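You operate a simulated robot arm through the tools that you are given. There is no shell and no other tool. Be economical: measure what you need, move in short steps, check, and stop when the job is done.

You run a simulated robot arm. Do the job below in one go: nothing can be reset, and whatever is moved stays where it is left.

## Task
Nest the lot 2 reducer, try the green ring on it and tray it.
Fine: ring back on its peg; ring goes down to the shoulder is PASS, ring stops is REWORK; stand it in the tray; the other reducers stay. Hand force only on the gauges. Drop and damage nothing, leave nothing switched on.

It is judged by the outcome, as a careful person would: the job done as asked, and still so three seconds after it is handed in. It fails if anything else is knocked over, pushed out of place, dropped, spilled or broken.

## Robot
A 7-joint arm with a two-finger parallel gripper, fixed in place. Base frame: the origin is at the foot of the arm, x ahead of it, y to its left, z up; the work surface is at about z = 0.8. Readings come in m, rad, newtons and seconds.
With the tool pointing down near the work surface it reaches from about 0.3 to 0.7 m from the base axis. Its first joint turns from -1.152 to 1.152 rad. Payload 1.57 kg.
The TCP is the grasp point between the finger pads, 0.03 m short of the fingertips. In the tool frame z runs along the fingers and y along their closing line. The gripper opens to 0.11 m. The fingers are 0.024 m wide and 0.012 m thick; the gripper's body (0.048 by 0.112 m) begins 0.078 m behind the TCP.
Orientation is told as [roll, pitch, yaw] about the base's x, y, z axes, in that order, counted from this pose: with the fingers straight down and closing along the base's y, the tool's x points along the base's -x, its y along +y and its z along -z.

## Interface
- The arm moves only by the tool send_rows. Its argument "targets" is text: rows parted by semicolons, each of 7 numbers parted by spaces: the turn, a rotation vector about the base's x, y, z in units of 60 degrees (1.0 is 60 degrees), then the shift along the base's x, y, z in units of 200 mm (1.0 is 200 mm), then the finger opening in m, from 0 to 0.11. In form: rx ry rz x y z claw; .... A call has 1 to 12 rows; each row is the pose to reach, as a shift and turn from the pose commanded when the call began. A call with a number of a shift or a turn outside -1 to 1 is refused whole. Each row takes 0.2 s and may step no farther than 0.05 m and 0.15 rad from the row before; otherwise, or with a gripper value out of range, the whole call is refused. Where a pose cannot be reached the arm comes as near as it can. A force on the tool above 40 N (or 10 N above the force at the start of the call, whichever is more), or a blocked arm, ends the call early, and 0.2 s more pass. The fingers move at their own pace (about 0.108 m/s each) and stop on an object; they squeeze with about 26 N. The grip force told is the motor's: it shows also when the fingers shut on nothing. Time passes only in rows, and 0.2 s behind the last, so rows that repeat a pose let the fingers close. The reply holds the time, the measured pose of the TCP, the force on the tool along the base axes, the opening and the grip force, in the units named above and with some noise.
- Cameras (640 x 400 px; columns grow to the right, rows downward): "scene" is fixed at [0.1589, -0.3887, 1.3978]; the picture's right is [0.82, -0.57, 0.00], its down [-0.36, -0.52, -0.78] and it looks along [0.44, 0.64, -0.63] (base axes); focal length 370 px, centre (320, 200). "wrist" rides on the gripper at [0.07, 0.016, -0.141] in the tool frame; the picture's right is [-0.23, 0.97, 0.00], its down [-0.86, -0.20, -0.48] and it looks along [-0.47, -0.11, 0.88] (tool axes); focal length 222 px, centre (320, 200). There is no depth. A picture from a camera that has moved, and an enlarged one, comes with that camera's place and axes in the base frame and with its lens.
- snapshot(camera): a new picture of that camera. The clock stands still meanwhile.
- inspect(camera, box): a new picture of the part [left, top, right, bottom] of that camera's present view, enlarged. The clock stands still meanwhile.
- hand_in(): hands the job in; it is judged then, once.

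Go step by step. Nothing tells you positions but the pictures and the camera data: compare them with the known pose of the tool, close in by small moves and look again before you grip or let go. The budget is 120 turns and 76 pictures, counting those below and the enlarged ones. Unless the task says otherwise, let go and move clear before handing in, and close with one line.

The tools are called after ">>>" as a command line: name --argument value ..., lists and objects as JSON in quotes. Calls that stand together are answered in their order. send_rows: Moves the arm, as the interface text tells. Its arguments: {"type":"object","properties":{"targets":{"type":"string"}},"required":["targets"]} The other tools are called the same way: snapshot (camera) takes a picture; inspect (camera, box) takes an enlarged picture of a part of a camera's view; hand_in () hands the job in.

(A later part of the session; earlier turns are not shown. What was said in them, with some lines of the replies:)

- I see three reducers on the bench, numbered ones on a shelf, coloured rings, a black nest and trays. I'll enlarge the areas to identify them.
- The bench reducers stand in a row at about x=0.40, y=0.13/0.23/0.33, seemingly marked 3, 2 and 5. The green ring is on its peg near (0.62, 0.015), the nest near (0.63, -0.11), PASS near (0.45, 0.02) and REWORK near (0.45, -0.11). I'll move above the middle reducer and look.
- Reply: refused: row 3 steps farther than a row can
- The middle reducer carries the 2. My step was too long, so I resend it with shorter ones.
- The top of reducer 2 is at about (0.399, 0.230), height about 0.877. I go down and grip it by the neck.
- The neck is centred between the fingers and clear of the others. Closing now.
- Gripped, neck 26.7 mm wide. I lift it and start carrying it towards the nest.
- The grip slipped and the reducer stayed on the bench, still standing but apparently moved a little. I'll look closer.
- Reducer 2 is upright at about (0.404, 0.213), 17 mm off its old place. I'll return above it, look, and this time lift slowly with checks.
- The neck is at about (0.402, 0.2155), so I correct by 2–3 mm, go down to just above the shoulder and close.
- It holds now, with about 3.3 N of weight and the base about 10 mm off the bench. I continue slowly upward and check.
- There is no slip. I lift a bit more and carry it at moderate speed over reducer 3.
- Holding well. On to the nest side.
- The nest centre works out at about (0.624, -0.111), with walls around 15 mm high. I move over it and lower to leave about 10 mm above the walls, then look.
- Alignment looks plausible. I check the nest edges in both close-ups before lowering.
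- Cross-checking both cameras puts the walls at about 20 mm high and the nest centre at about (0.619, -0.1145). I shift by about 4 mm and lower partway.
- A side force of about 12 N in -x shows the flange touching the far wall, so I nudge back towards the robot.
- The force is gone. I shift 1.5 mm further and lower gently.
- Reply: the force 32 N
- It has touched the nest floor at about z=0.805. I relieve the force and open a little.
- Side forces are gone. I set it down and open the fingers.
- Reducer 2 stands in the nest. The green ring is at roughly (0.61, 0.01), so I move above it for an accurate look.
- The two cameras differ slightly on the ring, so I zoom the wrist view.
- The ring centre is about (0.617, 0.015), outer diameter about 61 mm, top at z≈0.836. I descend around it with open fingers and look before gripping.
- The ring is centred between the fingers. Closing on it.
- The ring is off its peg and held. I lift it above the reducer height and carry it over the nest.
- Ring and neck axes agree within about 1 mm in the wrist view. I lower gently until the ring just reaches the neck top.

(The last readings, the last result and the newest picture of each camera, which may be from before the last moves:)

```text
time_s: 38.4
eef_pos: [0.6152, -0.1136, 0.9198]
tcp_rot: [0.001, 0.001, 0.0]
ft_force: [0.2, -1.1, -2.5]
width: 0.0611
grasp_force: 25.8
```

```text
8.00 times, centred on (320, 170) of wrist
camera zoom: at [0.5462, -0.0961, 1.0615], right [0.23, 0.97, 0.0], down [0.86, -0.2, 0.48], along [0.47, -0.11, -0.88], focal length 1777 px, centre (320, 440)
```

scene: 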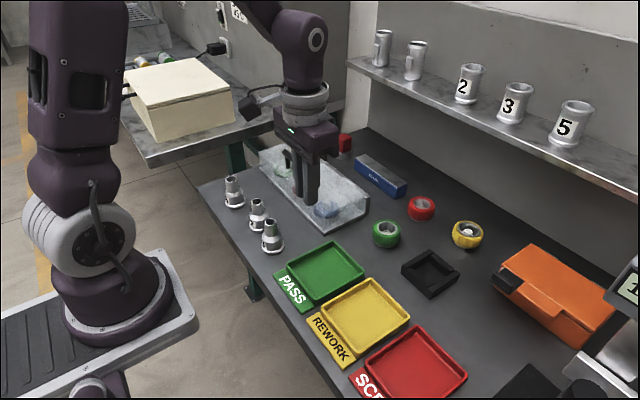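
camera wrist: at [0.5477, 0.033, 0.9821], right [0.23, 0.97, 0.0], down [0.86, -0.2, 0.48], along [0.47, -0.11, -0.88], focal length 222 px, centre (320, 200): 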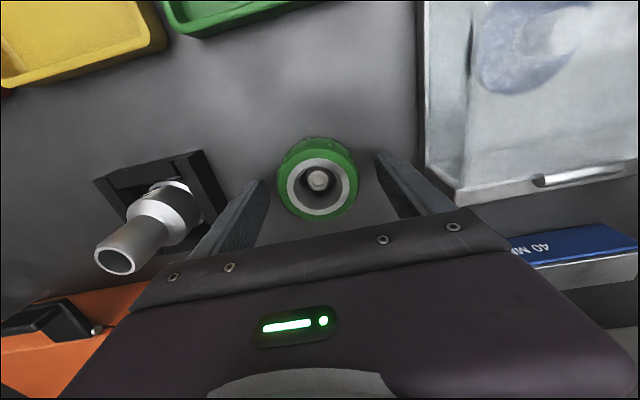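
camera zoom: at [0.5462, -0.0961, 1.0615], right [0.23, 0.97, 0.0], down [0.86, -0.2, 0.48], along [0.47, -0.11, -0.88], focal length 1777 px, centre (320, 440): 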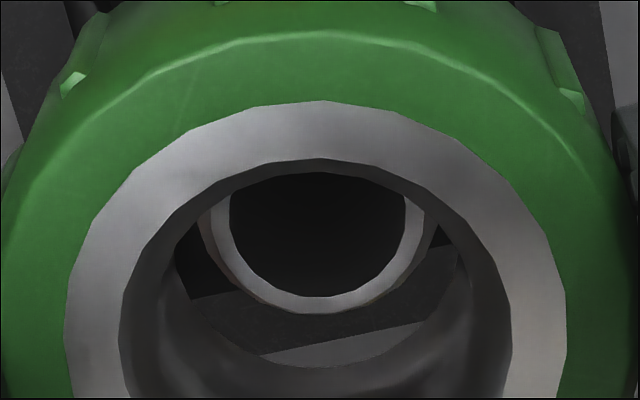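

The ring's lower mouth is about 2 mm too far in +x relative to the neck. I correct that and continue down in small steps.

>>> send_rows --targets "0 0 0 -0.009 -0.003 0 0.04; 0 0 0 -0.009 -0.003 -0.015 0.04; 0 0 0 -0.009 -0.003 -0.03 0.04; 0 0 0 -0.009 -0.003 -0.045 0.04; 0 0 0 -0.009 -0.003 -0.045 0.04"

>>> inspect --camera "wrist" --box '[290, 145, 350, 195]'

```text
time_s: 39.6
eef_pos: [0.6128, -0.1129, 0.9113]
tcp_rot: [0.0, 0.0, -0.001]
ft_force: [0.1, 0.4, -1.8]
width: 0.0609
grasp_force: 25.5
```

```text
8.00 times, centred on (320, 170) of wrist
camera zoom: at [0.5444, -0.0965, 1.0527], right [0.23, 0.97, 0.0], down [0.86, -0.2, 0.48], along [0.47, -0.11, -0.88], focal length 1777 px, centre (320, 440)
```

zoom: 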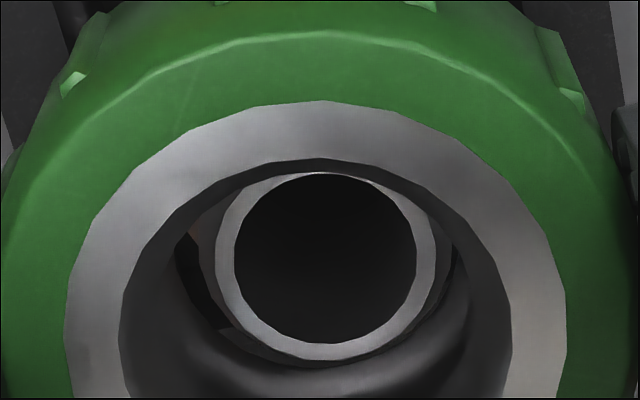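

The ring is over the neck with no contact force. I continue gently.

>>> send_rows --targets "0 0 0 0 0 -0.01 0.04; 0 0 0 0 0 -0.02 0.04; 0 0 0 0 0 -0.03 0.04; 0 0 0 0 0 -0.03 0.04"

>>> inspect --camera "wrist" --box '[290, 145, 350, 195]'

```text
time_s: 40.6
eef_pos: [0.6126, -0.1129, 0.9047]
tcp_rot: [0.0, -0.001, 0.0]
ft_force: [1.3, 0.2, -2.1]
width: 0.061
grasp_force: 25.3
```

```text
8.00 times, centred on (320, 170) of wrist
camera zoom: at [0.5445, -0.0964, 1.0465], right [0.23, 0.97, 0.0], down [0.86, -0.2, 0.48], along [0.47, -0.11, -0.88], focal length 1777 px, centre (320, 440)
```

zoom: 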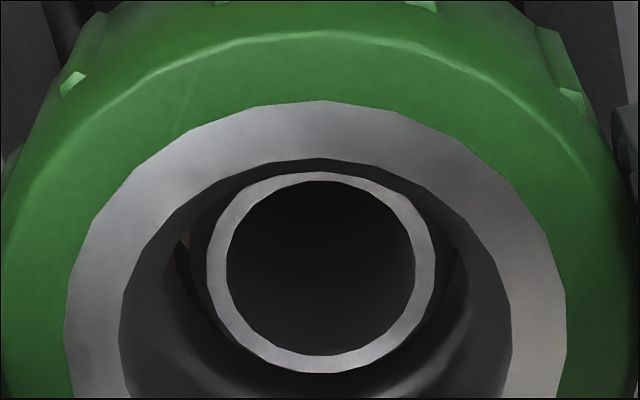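

>>> send_rows --targets "0 0 0 0 0 -0.01 0.04; 0 0 0 0 0 -0.02 0.04; 0 0 0 0 0 -0.03 0.04; 0 0 0 0 0 -0.03 0.04"

>>> inspect --camera "wrist" --box '[280, 140, 360, 205]'

```text
time_s: 41.6
eef_pos: [0.6136, -0.1121, 0.8973]
tcp_rot: [0.001, 0.0, -0.001]
ft_force: [2.1, -0.3, -1.5]
width: 0.0611
grasp_force: 26.0
```

```text
6.15 times, centred on (320, 172) of wrist
camera zoom: at [0.5443, -0.0968, 1.0406], right [0.23, 0.97, 0.0], down [0.86, -0.2, 0.48], along [0.47, -0.11, -0.88], focal length 1367 px, centre (320, 369)
```

zoom: 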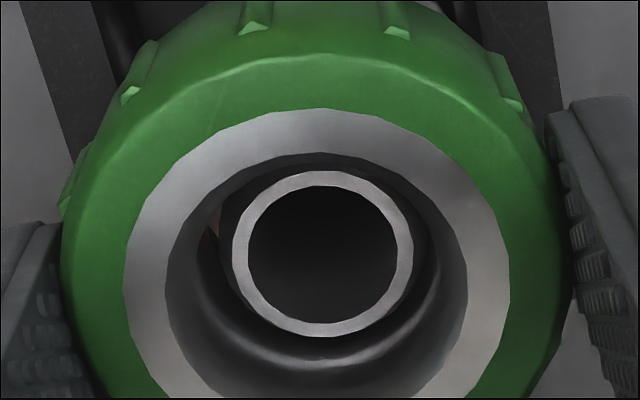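

A light side force of 2 N, so I ease +0.6 mm in x and keep going down.

>>> send_rows --targets "0 0 0 0.003 0 -0.005 0.04; 0 0 0 0.003 0 -0.015 0.04; 0 0 0 0.003 0 -0.025 0.04; 0 0 0 0.003 0 -0.03 0.04; 0 0 0 0.003 0 -0.03 0.04"

>>> inspect --camera "scene" --box '[390, 210, 480, 300]'

```text
time_s: 42.8
eef_pos: [0.6138, -0.1138, 0.8923]
tcp_rot: [0.001, 0.0, 0.0]
ft_force: [-0.5, 0.9, -3.3]
width: 0.0611
grasp_force: 26.0
```

```text
4.44 times, centred on (435, 255) of scene
camera zoom: at [0.1589, -0.3887, 1.3978], right [0.82, -0.57, 0.0], down [-0.36, -0.52, -0.78], along [0.44, 0.64, -0.63], focal length 1644 px, centre (-191, -44)
```

zoom: 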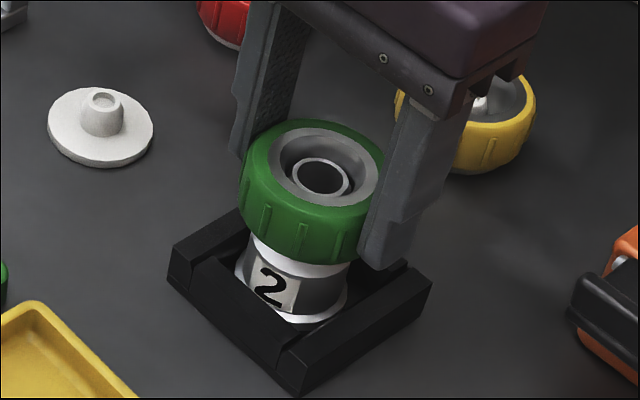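

It still moves freely, with little gap left to the shoulder. Continuing until it touches.

>>> send_rows --targets "0 0 0 0 0 -0.008 0.04; 0 0 0 0 0 -0.015 0.04; 0 0 0 0 0 -0.02 0.04; 0 0 0 0 0 -0.02 0.04"

>>> send_rows --targets "0 0 0 0 0 -0.006 0.04; 0 0 0 0 0 -0.012 0.04; 0 0 0 0 0 -0.012 0.04"

```text
time_s: 43.8
eef_pos: [0.613, -0.1132, 0.8888]
tcp_rot: [-0.002, -0.001, 0.001]
ft_force: [-0.2, -1.0, -2.7]
width: 0.061
grasp_force: 26.3
```

```text
time_s: 44.6
eef_pos: [0.6141, -0.114, 0.8871]
tcp_rot: [-0.001, 0.001, 0.0]
ft_force: [0.5, -0.3, -1.5]
width: 0.0613
grasp_force: 25.9
```

>>> send_rows --targets "0 0 0 0 0 -0.006 0.04; 0 0 0 0 0 -0.012 0.04; 0 0 0 0 0 -0.012 0.04"

>>> inspect --camera "scene" --box '[400, 225, 470, 295]'

```text
time_s: 45.4
eef_pos: [0.6137, -0.1125, 0.8848]
tcp_rot: [0.001, 0.001, 0.001]
ft_force: [-0.1, -1.0, -1.7]
width: 0.061
grasp_force: 26.2
```

```text
5.71 times, centred on (435, 260) of scene
camera zoom: at [0.1589, -0.3887, 1.3978], right [0.82, -0.57, 0.0], down [-0.36, -0.52, -0.78], along [0.44, 0.64, -0.63], focal length 2114 px, centre (-337, -143)
```

zoom: 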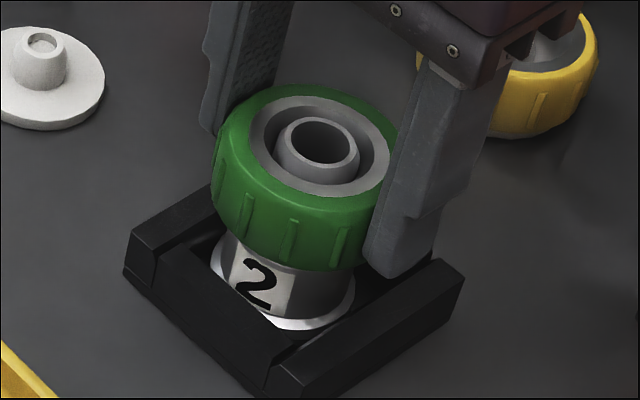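

The ring is nearly at the shoulder. Down a bit more until it touches.

>>> send_rows --targets "0 0 0 0 0 -0.006 0.04; 0 0 0 0 0 -0.012 0.04; 0 0 0 0 0 -0.012 0.04"

>>> send_rows --targets "0 0 0 0 0 -0.006 0.04; 0 0 0 0 0 -0.012 0.04; 0 0 0 0 0 -0.012 0.04"

```text
time_s: 46.2
eef_pos: [0.6145, -0.1132, 0.8835]
tcp_rot: [0.0, -0.002, 0.0]
ft_force: [-2.7, 0.1, 14.5]
width: 0.0612
grasp_force: 25.5
```

```text
time_s: 47.0
eef_pos: [0.6161, -0.1141, 0.8808]
tcp_rot: [0.0, 0.0, 0.0]
ft_force: [2.9, -2.3, 16.7]
width: 0.0611
grasp_force: 25.7
```

Firm contact now at TCP z≈0.881–0.883. I look to see whether the ring sits on the shoulder.

>>> inspect --camera "scene" --box '[405, 230, 465, 290]'

>>> inspect --camera "wrist" --box '[260, 100, 380, 210]'

```text
6.67 times, centred on (435, 260) of scene
camera zoom: at [0.1586, -0.3887, 1.3979], right [0.82, -0.57, 0.0], down [-0.36, -0.52, -0.78], along [0.44, 0.64, -0.63], focal length 2466 px, centre (-447, -200)
```

zoom: 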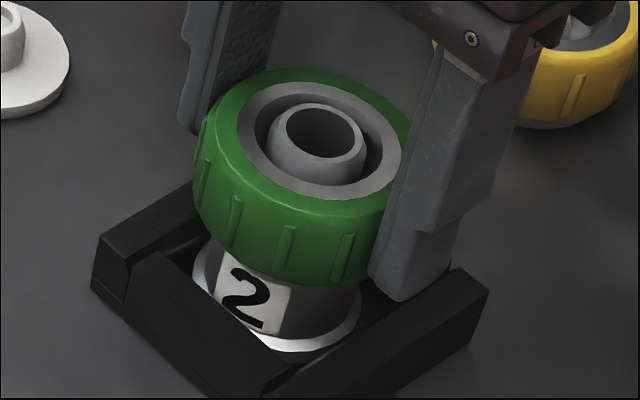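

```text
3.64 times, centred on (320, 155) of wrist
camera zoom: at [0.5448, -0.0965, 1.0214], right [0.23, 0.97, 0.0], down [0.85, -0.2, 0.48], along [0.47, -0.11, -0.88], focal length 808 px, centre (320, 364)
```

zoom: 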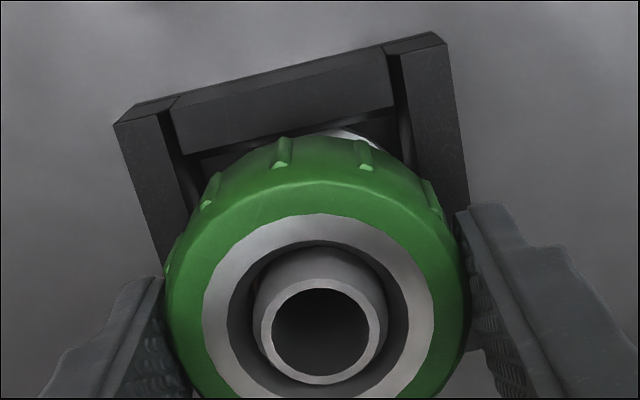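

The ring appears to cover the shoulder cone. One more 1 mm step will confirm it is a hard stop.

>>> send_rows --targets "0 0 0 0 0 -0.005 0.04; 0 0 0 0 0 -0.005 0.04"

```text
time_s: 47.6
eef_pos: [0.6139, -0.1131, 0.8792]
tcp_rot: [0.001, -0.001, -0.001]
ft_force: [5.5, -3.7, 14.9]
width: 0.0609
grasp_force: 25.8
```

>>> inspect --camera "wrist" --box '[260, 100, 380, 210]'

>>> inspect --camera "scene" --box '[405, 230, 465, 290]'

```text
3.64 times, centred on (320, 155) of wrist
camera zoom: at [0.5448, -0.0965, 1.0204], right [0.23, 0.97, 0.0], down [0.85, -0.2, 0.48], along [0.47, -0.11, -0.88], focal length 808 px, centre (320, 364)
```

zoom: 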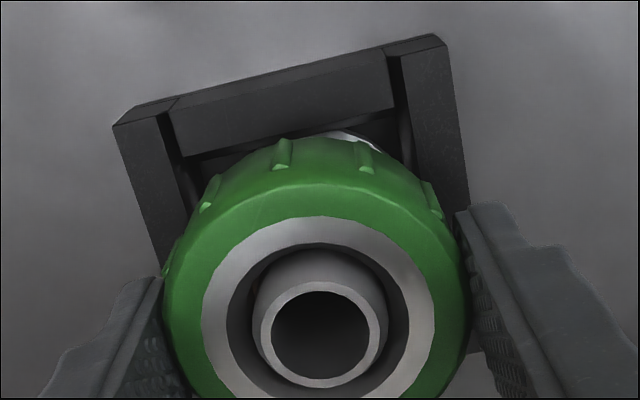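

```text
6.67 times, centred on (435, 260) of scene
camera zoom: at [0.1587, -0.3887, 1.3978], right [0.82, -0.57, 0.0], down [-0.36, -0.52, -0.78], along [0.44, 0.64, -0.63], focal length 2466 px, centre (-447, -200)
```

zoom: 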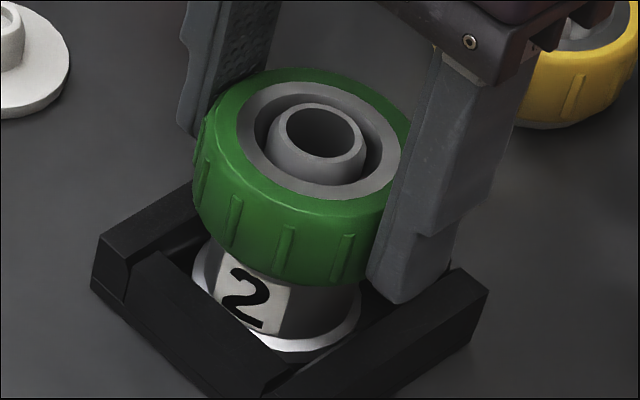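

The ring stayed put while the fingers slid 1 mm, so it is hard down on the shoulder: the result is PASS. I lift the ring straight up again.

>>> send_rows --targets "0 0 0 0 0 0.01 0.04; 0 0 0 0 0 0.03 0.04; 0 0 0 0 0 0.06 0.04; 0 0 0 0 0 0.1 0.04; 0 0 0 0 0 0.15 0.04; 0 0 0 0 0 0.2 0.04; 0 0 0 0 0 0.25 0.04; 0 0 0 0 0 0.32 0.04; 0 0 0 0 0 0.4 0.04; 0 0 0 0 0 0.4 0.04"

>>> inspect --camera "scene" --box '[340, 190, 480, 300]'

```text
time_s: 49.8
eef_pos: [0.614, -0.1126, 0.9604]
tcp_rot: [0.002, 0.0, 0.0]
ft_force: [-0.5, -0.7, -1.9]
width: 0.0612
grasp_force: 26.2
```

```text
3.64 times, centred on (410, 245) of scene
camera zoom: at [0.1589, -0.3887, 1.3978], right [0.82, -0.57, 0.0], down [-0.36, -0.52, -0.78], along [0.44, 0.64, -0.63], focal length 1345 px, centre (-7, 36)
```

zoom: 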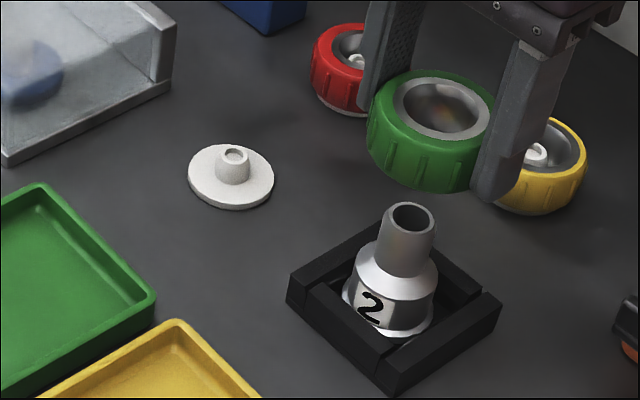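

The reducer stands undisturbed. Now back to the white peg, stopping just above it.

>>> send_rows --targets "0 0 0 0 0.05 0 0.04; 0 0 0 0 0.14 0 0.04; 0 0 0 0.005 0.24 0 0.04; 0 0 0 0.01 0.34 0 0.04; 0 0 0 0.016 0.44 0 0.04; 0 0 0 0.016 0.54 0 0.04; 0 0 0 0.016 0.62 0 0.04; 0 0 0 0.016 0.647 0 0.04; 0 0 0 0.016 0.647 -0.1 0.04; 0 0 0 0.016 0.647 -0.2 0.04; 0 0 0 0.016 0.647 -0.3 0.04; 0 0 0 0.016 0.647 -0.38 0.04"

>>> inspect --camera "wrist" --box '[270, 130, 370, 230]'

>>> inspect --camera "scene" --box '[345, 190, 435, 260]'

```text
time_s: 52.4
eef_pos: [0.6176, 0.0166, 0.8816]
tcp_rot: [-0.002, 0.0, 0.003]
ft_force: [0.1, 0.3, -2.6]
width: 0.0611
grasp_force: 26.4
```

```text
4.00 times, centred on (320, 180) of wrist
camera zoom: at [0.5482, 0.0332, 1.0239], right [0.23, 0.97, 0.0], down [0.86, -0.2, 0.48], along [0.47, -0.11, -0.88], focal length 888 px, centre (320, 280)
```

zoom: 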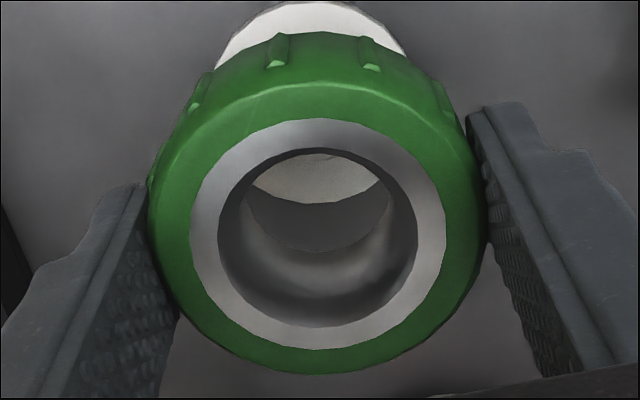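

```text
5.71 times, centred on (390, 225) of scene
camera zoom: at [0.1589, -0.3887, 1.3978], right [0.82, -0.57, 0.0], down [-0.36, -0.52, -0.78], along [0.44, 0.64, -0.63], focal length 2114 px, centre (-80, 57)
```

zoom: 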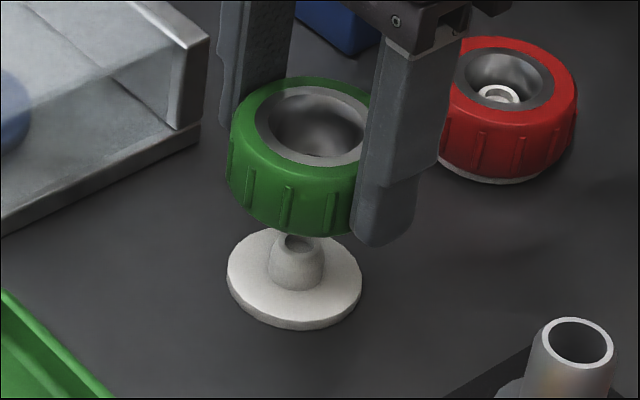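

The ring is aligned over the peg. I lower it to just above the base disc and then until touch.

>>> send_rows --targets "0 0 0 0.002 -0.003 -0.04 0.04; 0 0 0 0.002 -0.003 -0.08 0.04; 0 0 0 0.002 -0.003 -0.12 0.04; 0 0 0 0.002 -0.003 -0.16 0.04; 0 0 0 0.002 -0.003 -0.19 0.04; 0 0 0 0.002 -0.003 -0.19 0.04"

>>> send_rows --targets "0 0 0 0 0 -0.008 0.04; 0 0 0 0 0 -0.015 0.04; 0 0 0 0 0 -0.015 0.04"

>>> inspect --camera "scene" --box '[345, 190, 435, 260]'

```text
time_s: 53.8
eef_pos: [0.618, 0.0157, 0.845]
tcp_rot: [-0.001, -0.001, -0.001]
ft_force: [0.1, 0.2, -2.6]
width: 0.0612
grasp_force: 25.5
```

```text
time_s: 54.6
eef_pos: [0.618, 0.015, 0.842]
tcp_rot: [0.0, 0.0, -0.001]
ft_force: [-0.3, 0.1, -2.6]
width: 0.0613
grasp_force: 26.1
```

```text
5.71 times, centred on (390, 225) of scene
camera zoom: at [0.1589, -0.3887, 1.3978], right [0.82, -0.57, 0.0], down [-0.36, -0.52, -0.78], along [0.44, 0.64, -0.63], focal length 2114 px, centre (-80, 57)
```

zoom: 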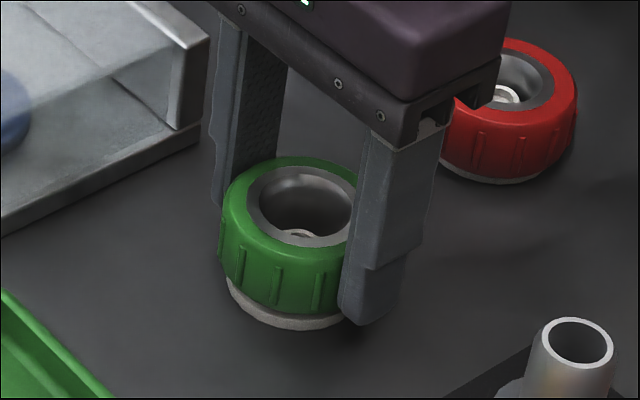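

>>> send_rows --targets "0 0 0 0 0 -0.008 0.04; 0 0 0 0 0 -0.015 0.04; 0 0 0 0 0 -0.015 0.04"

>>> send_rows --targets "0 0 0 0 0 -0.006 0.04; 0 0 0 0 0 -0.01 0.04; 0 0 0 0 0 -0.01 0.04"

```text
time_s: 55.4
eef_pos: [0.617, 0.0161, 0.8372]
tcp_rot: [-0.001, 0.002, 0.0]
ft_force: [-0.6, -0.6, -2.0]
width: 0.0612
grasp_force: 25.8
```

```text
time_s: 56.2
eef_pos: [0.6172, 0.0158, 0.8372]
tcp_rot: [-0.001, -0.002, 0.003]
ft_force: [-2.5, 1.4, 6.8]
width: 0.061
grasp_force: 25.9
```

The ring touches the peg base. I open slowly, then check it.

>>> send_rows --targets "0 0 0 0 0 0.002 0.065; 0 0 0 0 0 0.002 0.08; 0 0 0 0 0 0.002 0.09; 0 0 0 0 0 0.002 0.09"

>>> send_rows --targets "0 0 0 0 0 0.1 0.09; 0 0 0 0 0 0.25 0.09; 0 0 0 0 0 0.45 0.09; 0 0 0 0 0 0.65 0.09; 0 0 0 -0.15 0 0.65 0.09; 0 0 0 -0.3 -0.1 0.65 0.07; 0 0 0 -0.3 -0.3 0.65 0.06; 0 0 0 -0.3 -0.5 0.65 0.06; 0 0 0 -0.3 -0.65 0.65 0.06; 0 0 0 -0.3 -0.65 0.65 0.06"

>>> inspect --camera "scene" --box '[340, 190, 480, 300]'

>>> snapshot --camera "wrist"

```text
time_s: 57.2
eef_pos: [0.6182, 0.0153, 0.8367]
tcp_rot: [0.0, 0.001, -0.001]
ft_force: [-0.1, -1.0, 0.4]
width: 0.0899
grasp_force: 0.2
```

```text
time_s: 59.4
eef_pos: [0.5573, -0.1144, 0.9671]
tcp_rot: [0.002, 0.0, 0.003]
ft_force: [-0.2, 1.2, 1.0]
width: 0.0603
grasp_force: 0.0
```

```text
3.64 times, centred on (410, 245) of scene
camera zoom: at [0.1588, -0.3887, 1.3978], right [0.82, -0.57, 0.0], down [-0.36, -0.52, -0.78], along [0.44, 0.64, -0.63], focal length 1345 px, centre (-7, 36)
```

zoom: 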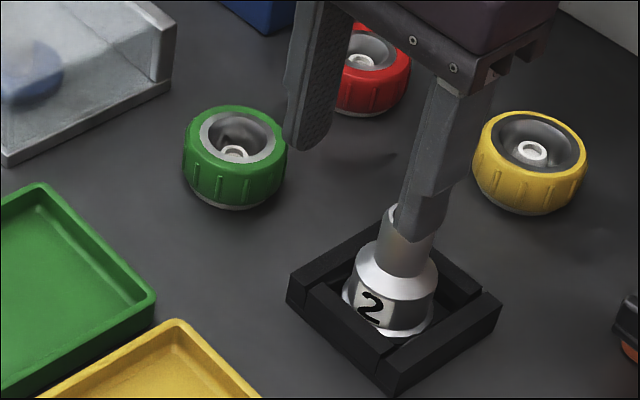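

```text
18 pictures are left
camera wrist: at [0.4884, -0.0982, 1.1087], right [0.23, 0.97, 0.0], down [0.86, -0.2, 0.48], along [0.47, -0.11, -0.88], focal length 222 px, centre (320, 200)
```

wrist: 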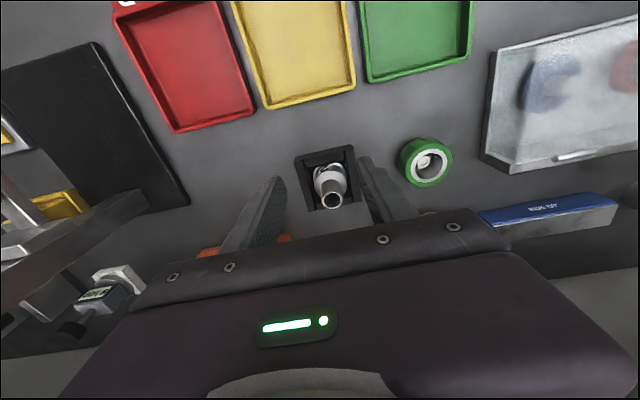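

The ring is back on its peg. I move over the nested reducer's neck at about (0.614, -0.113), go down and grip it.

>>> send_rows --targets "0 0 0 0.15 0.005 0 0.06; 0 0 0 0.281 0.009 0 0.06; 0 0 0 0.281 0.009 -0.15 0.06; 0 0 0 0.281 0.009 -0.3 0.06; 0 0 0 0.281 0.009 -0.4 0.06; 0 0 0 0.281 0.009 -0.448 0.06; 0 0 0 0.281 0.009 -0.448 0.06"

>>> snapshot --camera "wrist"

```text
time_s: 61.0
eef_pos: [0.6147, -0.113, 0.8781]
tcp_rot: [0.0, 0.0, 0.001]
ft_force: [-0.4, 0.9, 0.0]
width: 0.0603
grasp_force: 0.0
```

```text
17 pictures are left
camera wrist: at [0.545, -0.0958, 1.0194], right [0.23, 0.97, 0.0], down [0.86, -0.2, 0.48], along [0.47, -0.11, -0.88], focal length 222 px, centre (320, 200)
```

wrist: 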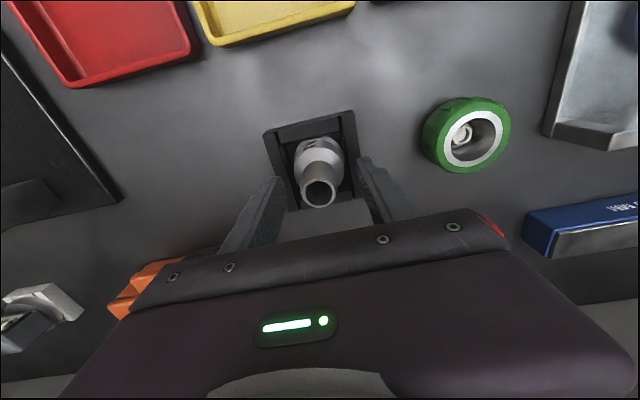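

Centred. Closing, then a slow lift.

>>> send_rows --targets "0 0 0 0 0 0 0.035; 0 0 0 0 0 0 0.01; 0 0 0 0 0 0 0; 0 0 0 0 0 0 0"

>>> send_rows --targets "0 0 0 0 0 0.01 0; 0 0 0 0 0 0.025 0; 0 0 0 0 0 0.04 0; 0 0 0 0 0 0.06 0; 0 0 0 0 0 0.09 0; 0 0 0 0 0 0.12 0; 0 0 0 0 0 0.12 0"

>>> inspect --camera "scene" --box '[370, 210, 490, 300]'

```text
time_s: 62.0
eef_pos: [0.6145, -0.1123, 0.8785]
tcp_rot: [0.0, 0.0, 0.0]
ft_force: [0.3, -2.5, 0.3]
width: 0.0262
grasp_force: 26.2
```

```text
time_s: 63.6
eef_pos: [0.6147, -0.1126, 0.9017]
tcp_rot: [-0.001, -0.001, 0.002]
ft_force: [1.3, -0.1, -3.5]
width: 0.0265
grasp_force: 26.0
```

```text
4.44 times, centred on (430, 255) of scene
camera zoom: at [0.1589, -0.3887, 1.3978], right [0.82, -0.57, 0.0], down [-0.36, -0.52, -0.78], along [0.44, 0.64, -0.63], focal length 1644 px, centre (-169, -44)
```

zoom: 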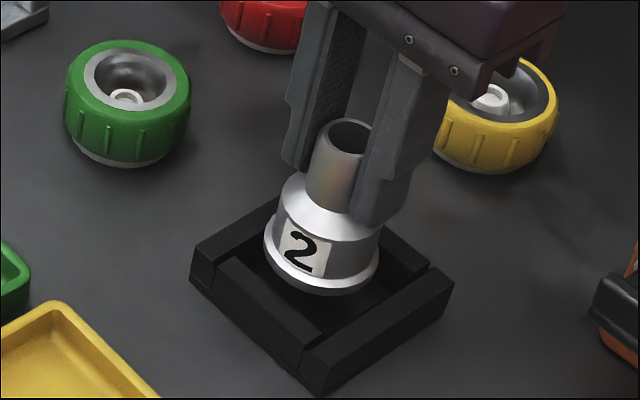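

Lifted cleanly with about 3.5 N. I raise it and carry it over the PASS tray.

>>> send_rows --targets "0 0 0 0 0 0.07 0; 0 0 0 0 0 0.15 0; 0 0 0 0 0 0.22 0; 0 0 0 -0.04 0.03 0.26 0; 0 0 0 -0.12 0.09 0.26 0; 0 0 0 -0.22 0.17 0.26 0; 0 0 0 -0.33 0.25 0.26 0; 0 0 0 -0.44 0.33 0.26 0; 0 0 0 -0.55 0.42 0.26 0; 0 0 0 -0.66 0.5 0.26 0; 0 0 0 -0.75 0.57 0.26 0; 0 0 0 -0.8 0.61 0.26 0"

>>> send_rows --targets "0 0 0 -0.015 0.01 0 0; 0 0 0 -0.03 0.02 0 0; 0 0 0 -0.03 0.02 0 0"

>>> snapshot --camera "wrist"

>>> inspect --camera "scene" --box '[260, 190, 420, 310]'

```text
time_s: 66.2
eef_pos: [0.4544, 0.0108, 0.9533]
tcp_rot: [0.0, 0.0, 0.001]
ft_force: [-0.7, -0.2, -2.6]
width: 0.0266
grasp_force: 26.3
```

```text
time_s: 67.0
eef_pos: [0.4486, 0.0135, 0.9532]
tcp_rot: [-0.001, 0.0, 0.001]
ft_force: [-0.1, 0.8, -2.8]
width: 0.0264
grasp_force: 25.8
```

```text
15 pictures are left
camera wrist: at [0.3786, 0.0302, 1.0945], right [0.23, 0.97, 0.0], down [0.86, -0.2, 0.48], along [0.47, -0.11, -0.88], focal length 222 px, centre (320, 200)
```

wrist: 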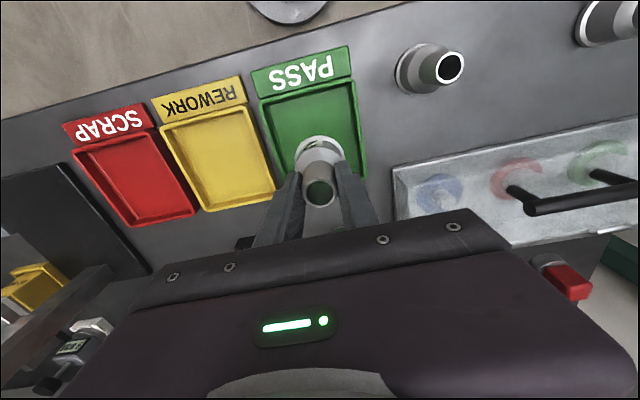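

```text
3.33 times, centred on (340, 250) of scene
camera zoom: at [0.1589, -0.3887, 1.3978], right [0.82, -0.57, 0.0], down [-0.36, -0.52, -0.78], along [0.44, 0.64, -0.63], focal length 1233 px, centre (253, 33)
```

zoom: 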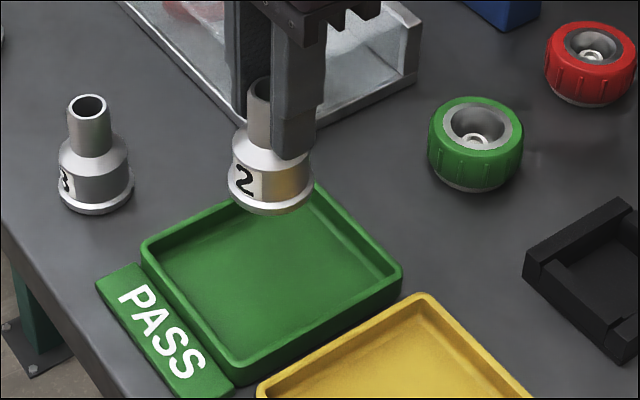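

The tray centre is about (0.456, 0.008). I shift there and lower to close above the tray floor.

>>> send_rows --targets "0 0 0 0.02 -0.012 0 0; 0 0 0 0.037 -0.023 -0.02 0; 0 0 0 0.037 -0.023 -0.07 0; 0 0 0 0.037 -0.023 -0.13 0; 0 0 0 0.037 -0.023 -0.19 0; 0 0 0 0.037 -0.023 -0.25 0; 0 0 0 0.037 -0.023 -0.3 0; 0 0 0 0.037 -0.023 -0.32 0; 0 0 0 0.037 -0.023 -0.32 0"

>>> inspect --camera "scene" --box '[260, 190, 420, 310]'

```text
time_s: 69.0
eef_pos: [0.4552, 0.0087, 0.889]
tcp_rot: [0.0, 0.0, 0.001]
ft_force: [-0.5, 0.0, -3.4]
width: 0.0265
grasp_force: 26.1
```

```text
3.33 times, centred on (340, 250) of scene
camera zoom: at [0.1589, -0.3887, 1.3978], right [0.82, -0.57, 0.0], down [-0.36, -0.52, -0.78], along [0.44, 0.64, -0.63], focal length 1233 px, centre (253, 33)
```

zoom: 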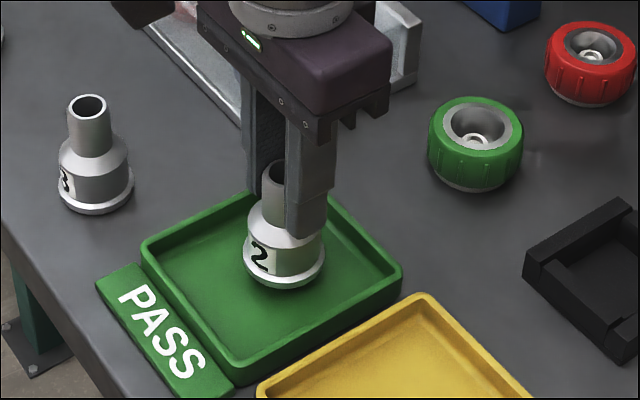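

It is well inside the tray. I lower in small steps until it touches.

>>> send_rows --targets "0 0 0 0 0 -0.01 0; 0 0 0 0 0 -0.02 0; 0 0 0 0 0 -0.03 0; 0 0 0 0 0 -0.03 0"

>>> send_rows --targets "0 0 0 0 0 -0.006 0; 0 0 0 0 0 -0.012 0; 0 0 0 0 0 -0.012 0"

```text
time_s: 70.0
eef_pos: [0.4548, 0.0089, 0.8828]
tcp_rot: [0.001, 0.0, 0.0]
ft_force: [-1.0, -0.3, -2.9]
width: 0.0263
grasp_force: 26.2
```

```text
time_s: 70.8
eef_pos: [0.455, 0.0086, 0.8816]
tcp_rot: [0.001, 0.0, 0.0]
ft_force: [0.3, -0.1, -3.4]
width: 0.0263
grasp_force: 25.7
```

>>> send_rows --targets "0 0 0 0 0 -0.006 0; 0 0 0 0 0 -0.012 0; 0 0 0 0 0 -0.012 0"

>>> send_rows --targets "0 0 0 0 0 -0.006 0; 0 0 0 0 0 -0.006 0"

```text
time_s: 71.6
eef_pos: [0.4552, 0.009, 0.8786]
tcp_rot: [0.0, 0.0, -0.001]
ft_force: [-1.0, 0.6, -2.4]
width: 0.0267
grasp_force: 26.3
```

```text
time_s: 72.2
eef_pos: [0.454, 0.0082, 0.8764]
tcp_rot: [0.001, -0.001, 0.0]
ft_force: [0.2, -0.6, -3.9]
width: 0.0266
grasp_force: 25.9
```

>>> send_rows --targets "0 0 0 0 0 -0.006 0; 0 0 0 0 0 -0.006 0"

>>> send_rows --targets "0 0 0 0 0 -0.005 0; 0 0 0 0 0 -0.005 0"

```text
time_s: 72.8
eef_pos: [0.455, 0.0099, 0.8761]
tcp_rot: [0.0, -0.002, -0.001]
ft_force: [-4.2, -0.1, 24.6]
width: 0.0263
grasp_force: 25.9
```

```text
time_s: 73.2
eef_pos: [0.4551, 0.0078, 0.8767]
tcp_rot: [0.0, 0.0, -0.001]
ft_force: [-2.9, 0.1, 12.4]
width: 0.0263
grasp_force: 25.9
stopped in row 1: the force on the tool passed its limit (the readings are from after the stop); the commanded pose is now the measured one
```

It is resting on the tray floor. I open and rise straight up.

>>> send_rows --targets "0 0 0 0 0 0.004 0.02; 0 0 0 0 0 0.004 0.04; 0 0 0 0 0 0.004 0.06; 0 0 0 0 0 0.004 0.06"

>>> send_rows --targets "0 0 0 0 0 0.08 0.06; 0 0 0 0 0 0.2 0.06; 0 0 0 0 0 0.4 0.06; 0 0 0 0 0 0.6 0.06; 0 0 0 0 0 0.8 0.06; 0 0 0 0.15 -0.15 0.9 0.06; 0 0 0 0.3 -0.3 0.9 0.06; 0 0 0 0.4 -0.45 0.9 0.06; 0 0 0 0.4 -0.45 0.9 0.06"

>>> snapshot --camera "scene"

>>> inspect --camera "scene" --box '[210, 165, 430, 310]'

```text
time_s: 74.2
eef_pos: [0.4547, 0.0063, 0.8772]
tcp_rot: [0.001, -0.001, 0.0]
ft_force: [0.4, -0.3, -0.2]
width: 0.0598
grasp_force: 0.0
```

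```text
time_s: 76.2
eef_pos: [0.5351, -0.0815, 1.0549]
tcp_rot: [0.0, -0.001, -0.001]
ft_force: [-0.6, -0.3, -1.2]
width: 0.0599
grasp_force: 0.0
```

```text
12 pictures are left
```

scene: 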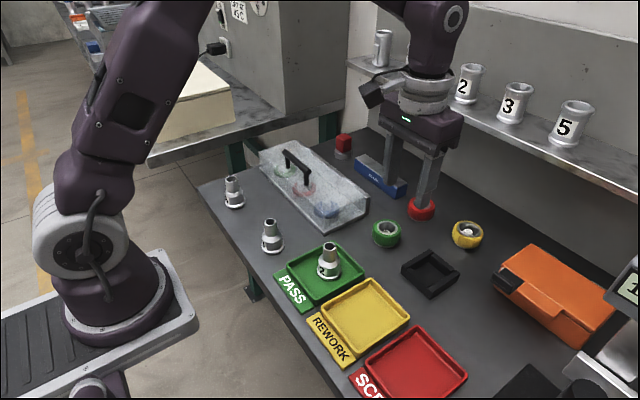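

```text
2.76 times, centred on (320, 238) of scene
camera zoom: at [0.1589, -0.3887, 1.3978], right [0.82, -0.57, 0.0], down [-0.36, -0.52, -0.78], along [0.44, 0.64, -0.63], focal length 1020 px, centre (320, 97)
```

zoom: 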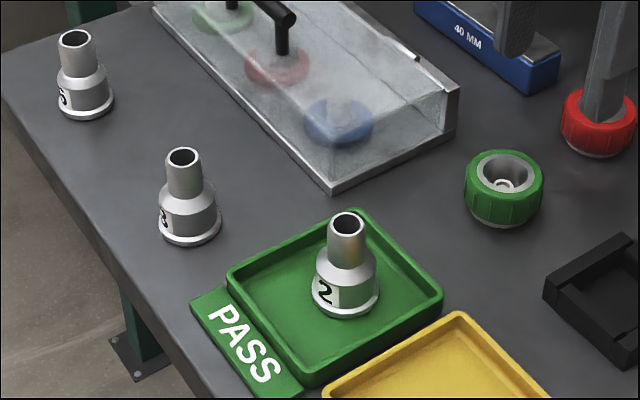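

Reducer 2 stands upright in the PASS tray and the green ring is back on its peg. The nest is empty and the other reducers are still in place, so I hand in.

>>> hand_in

```text
The job is handed in.
```

The green ring went down to the shoulder on the lot 2 reducer, so it is a PASS and stands upright in the PASS tray, with the ring back on its peg. On my first lift the reducer slipped from the grip. It stayed upright about 17 mm from its original spot, but I couldn't see how far it fell, if at all; I saw no damage in the later pictures.
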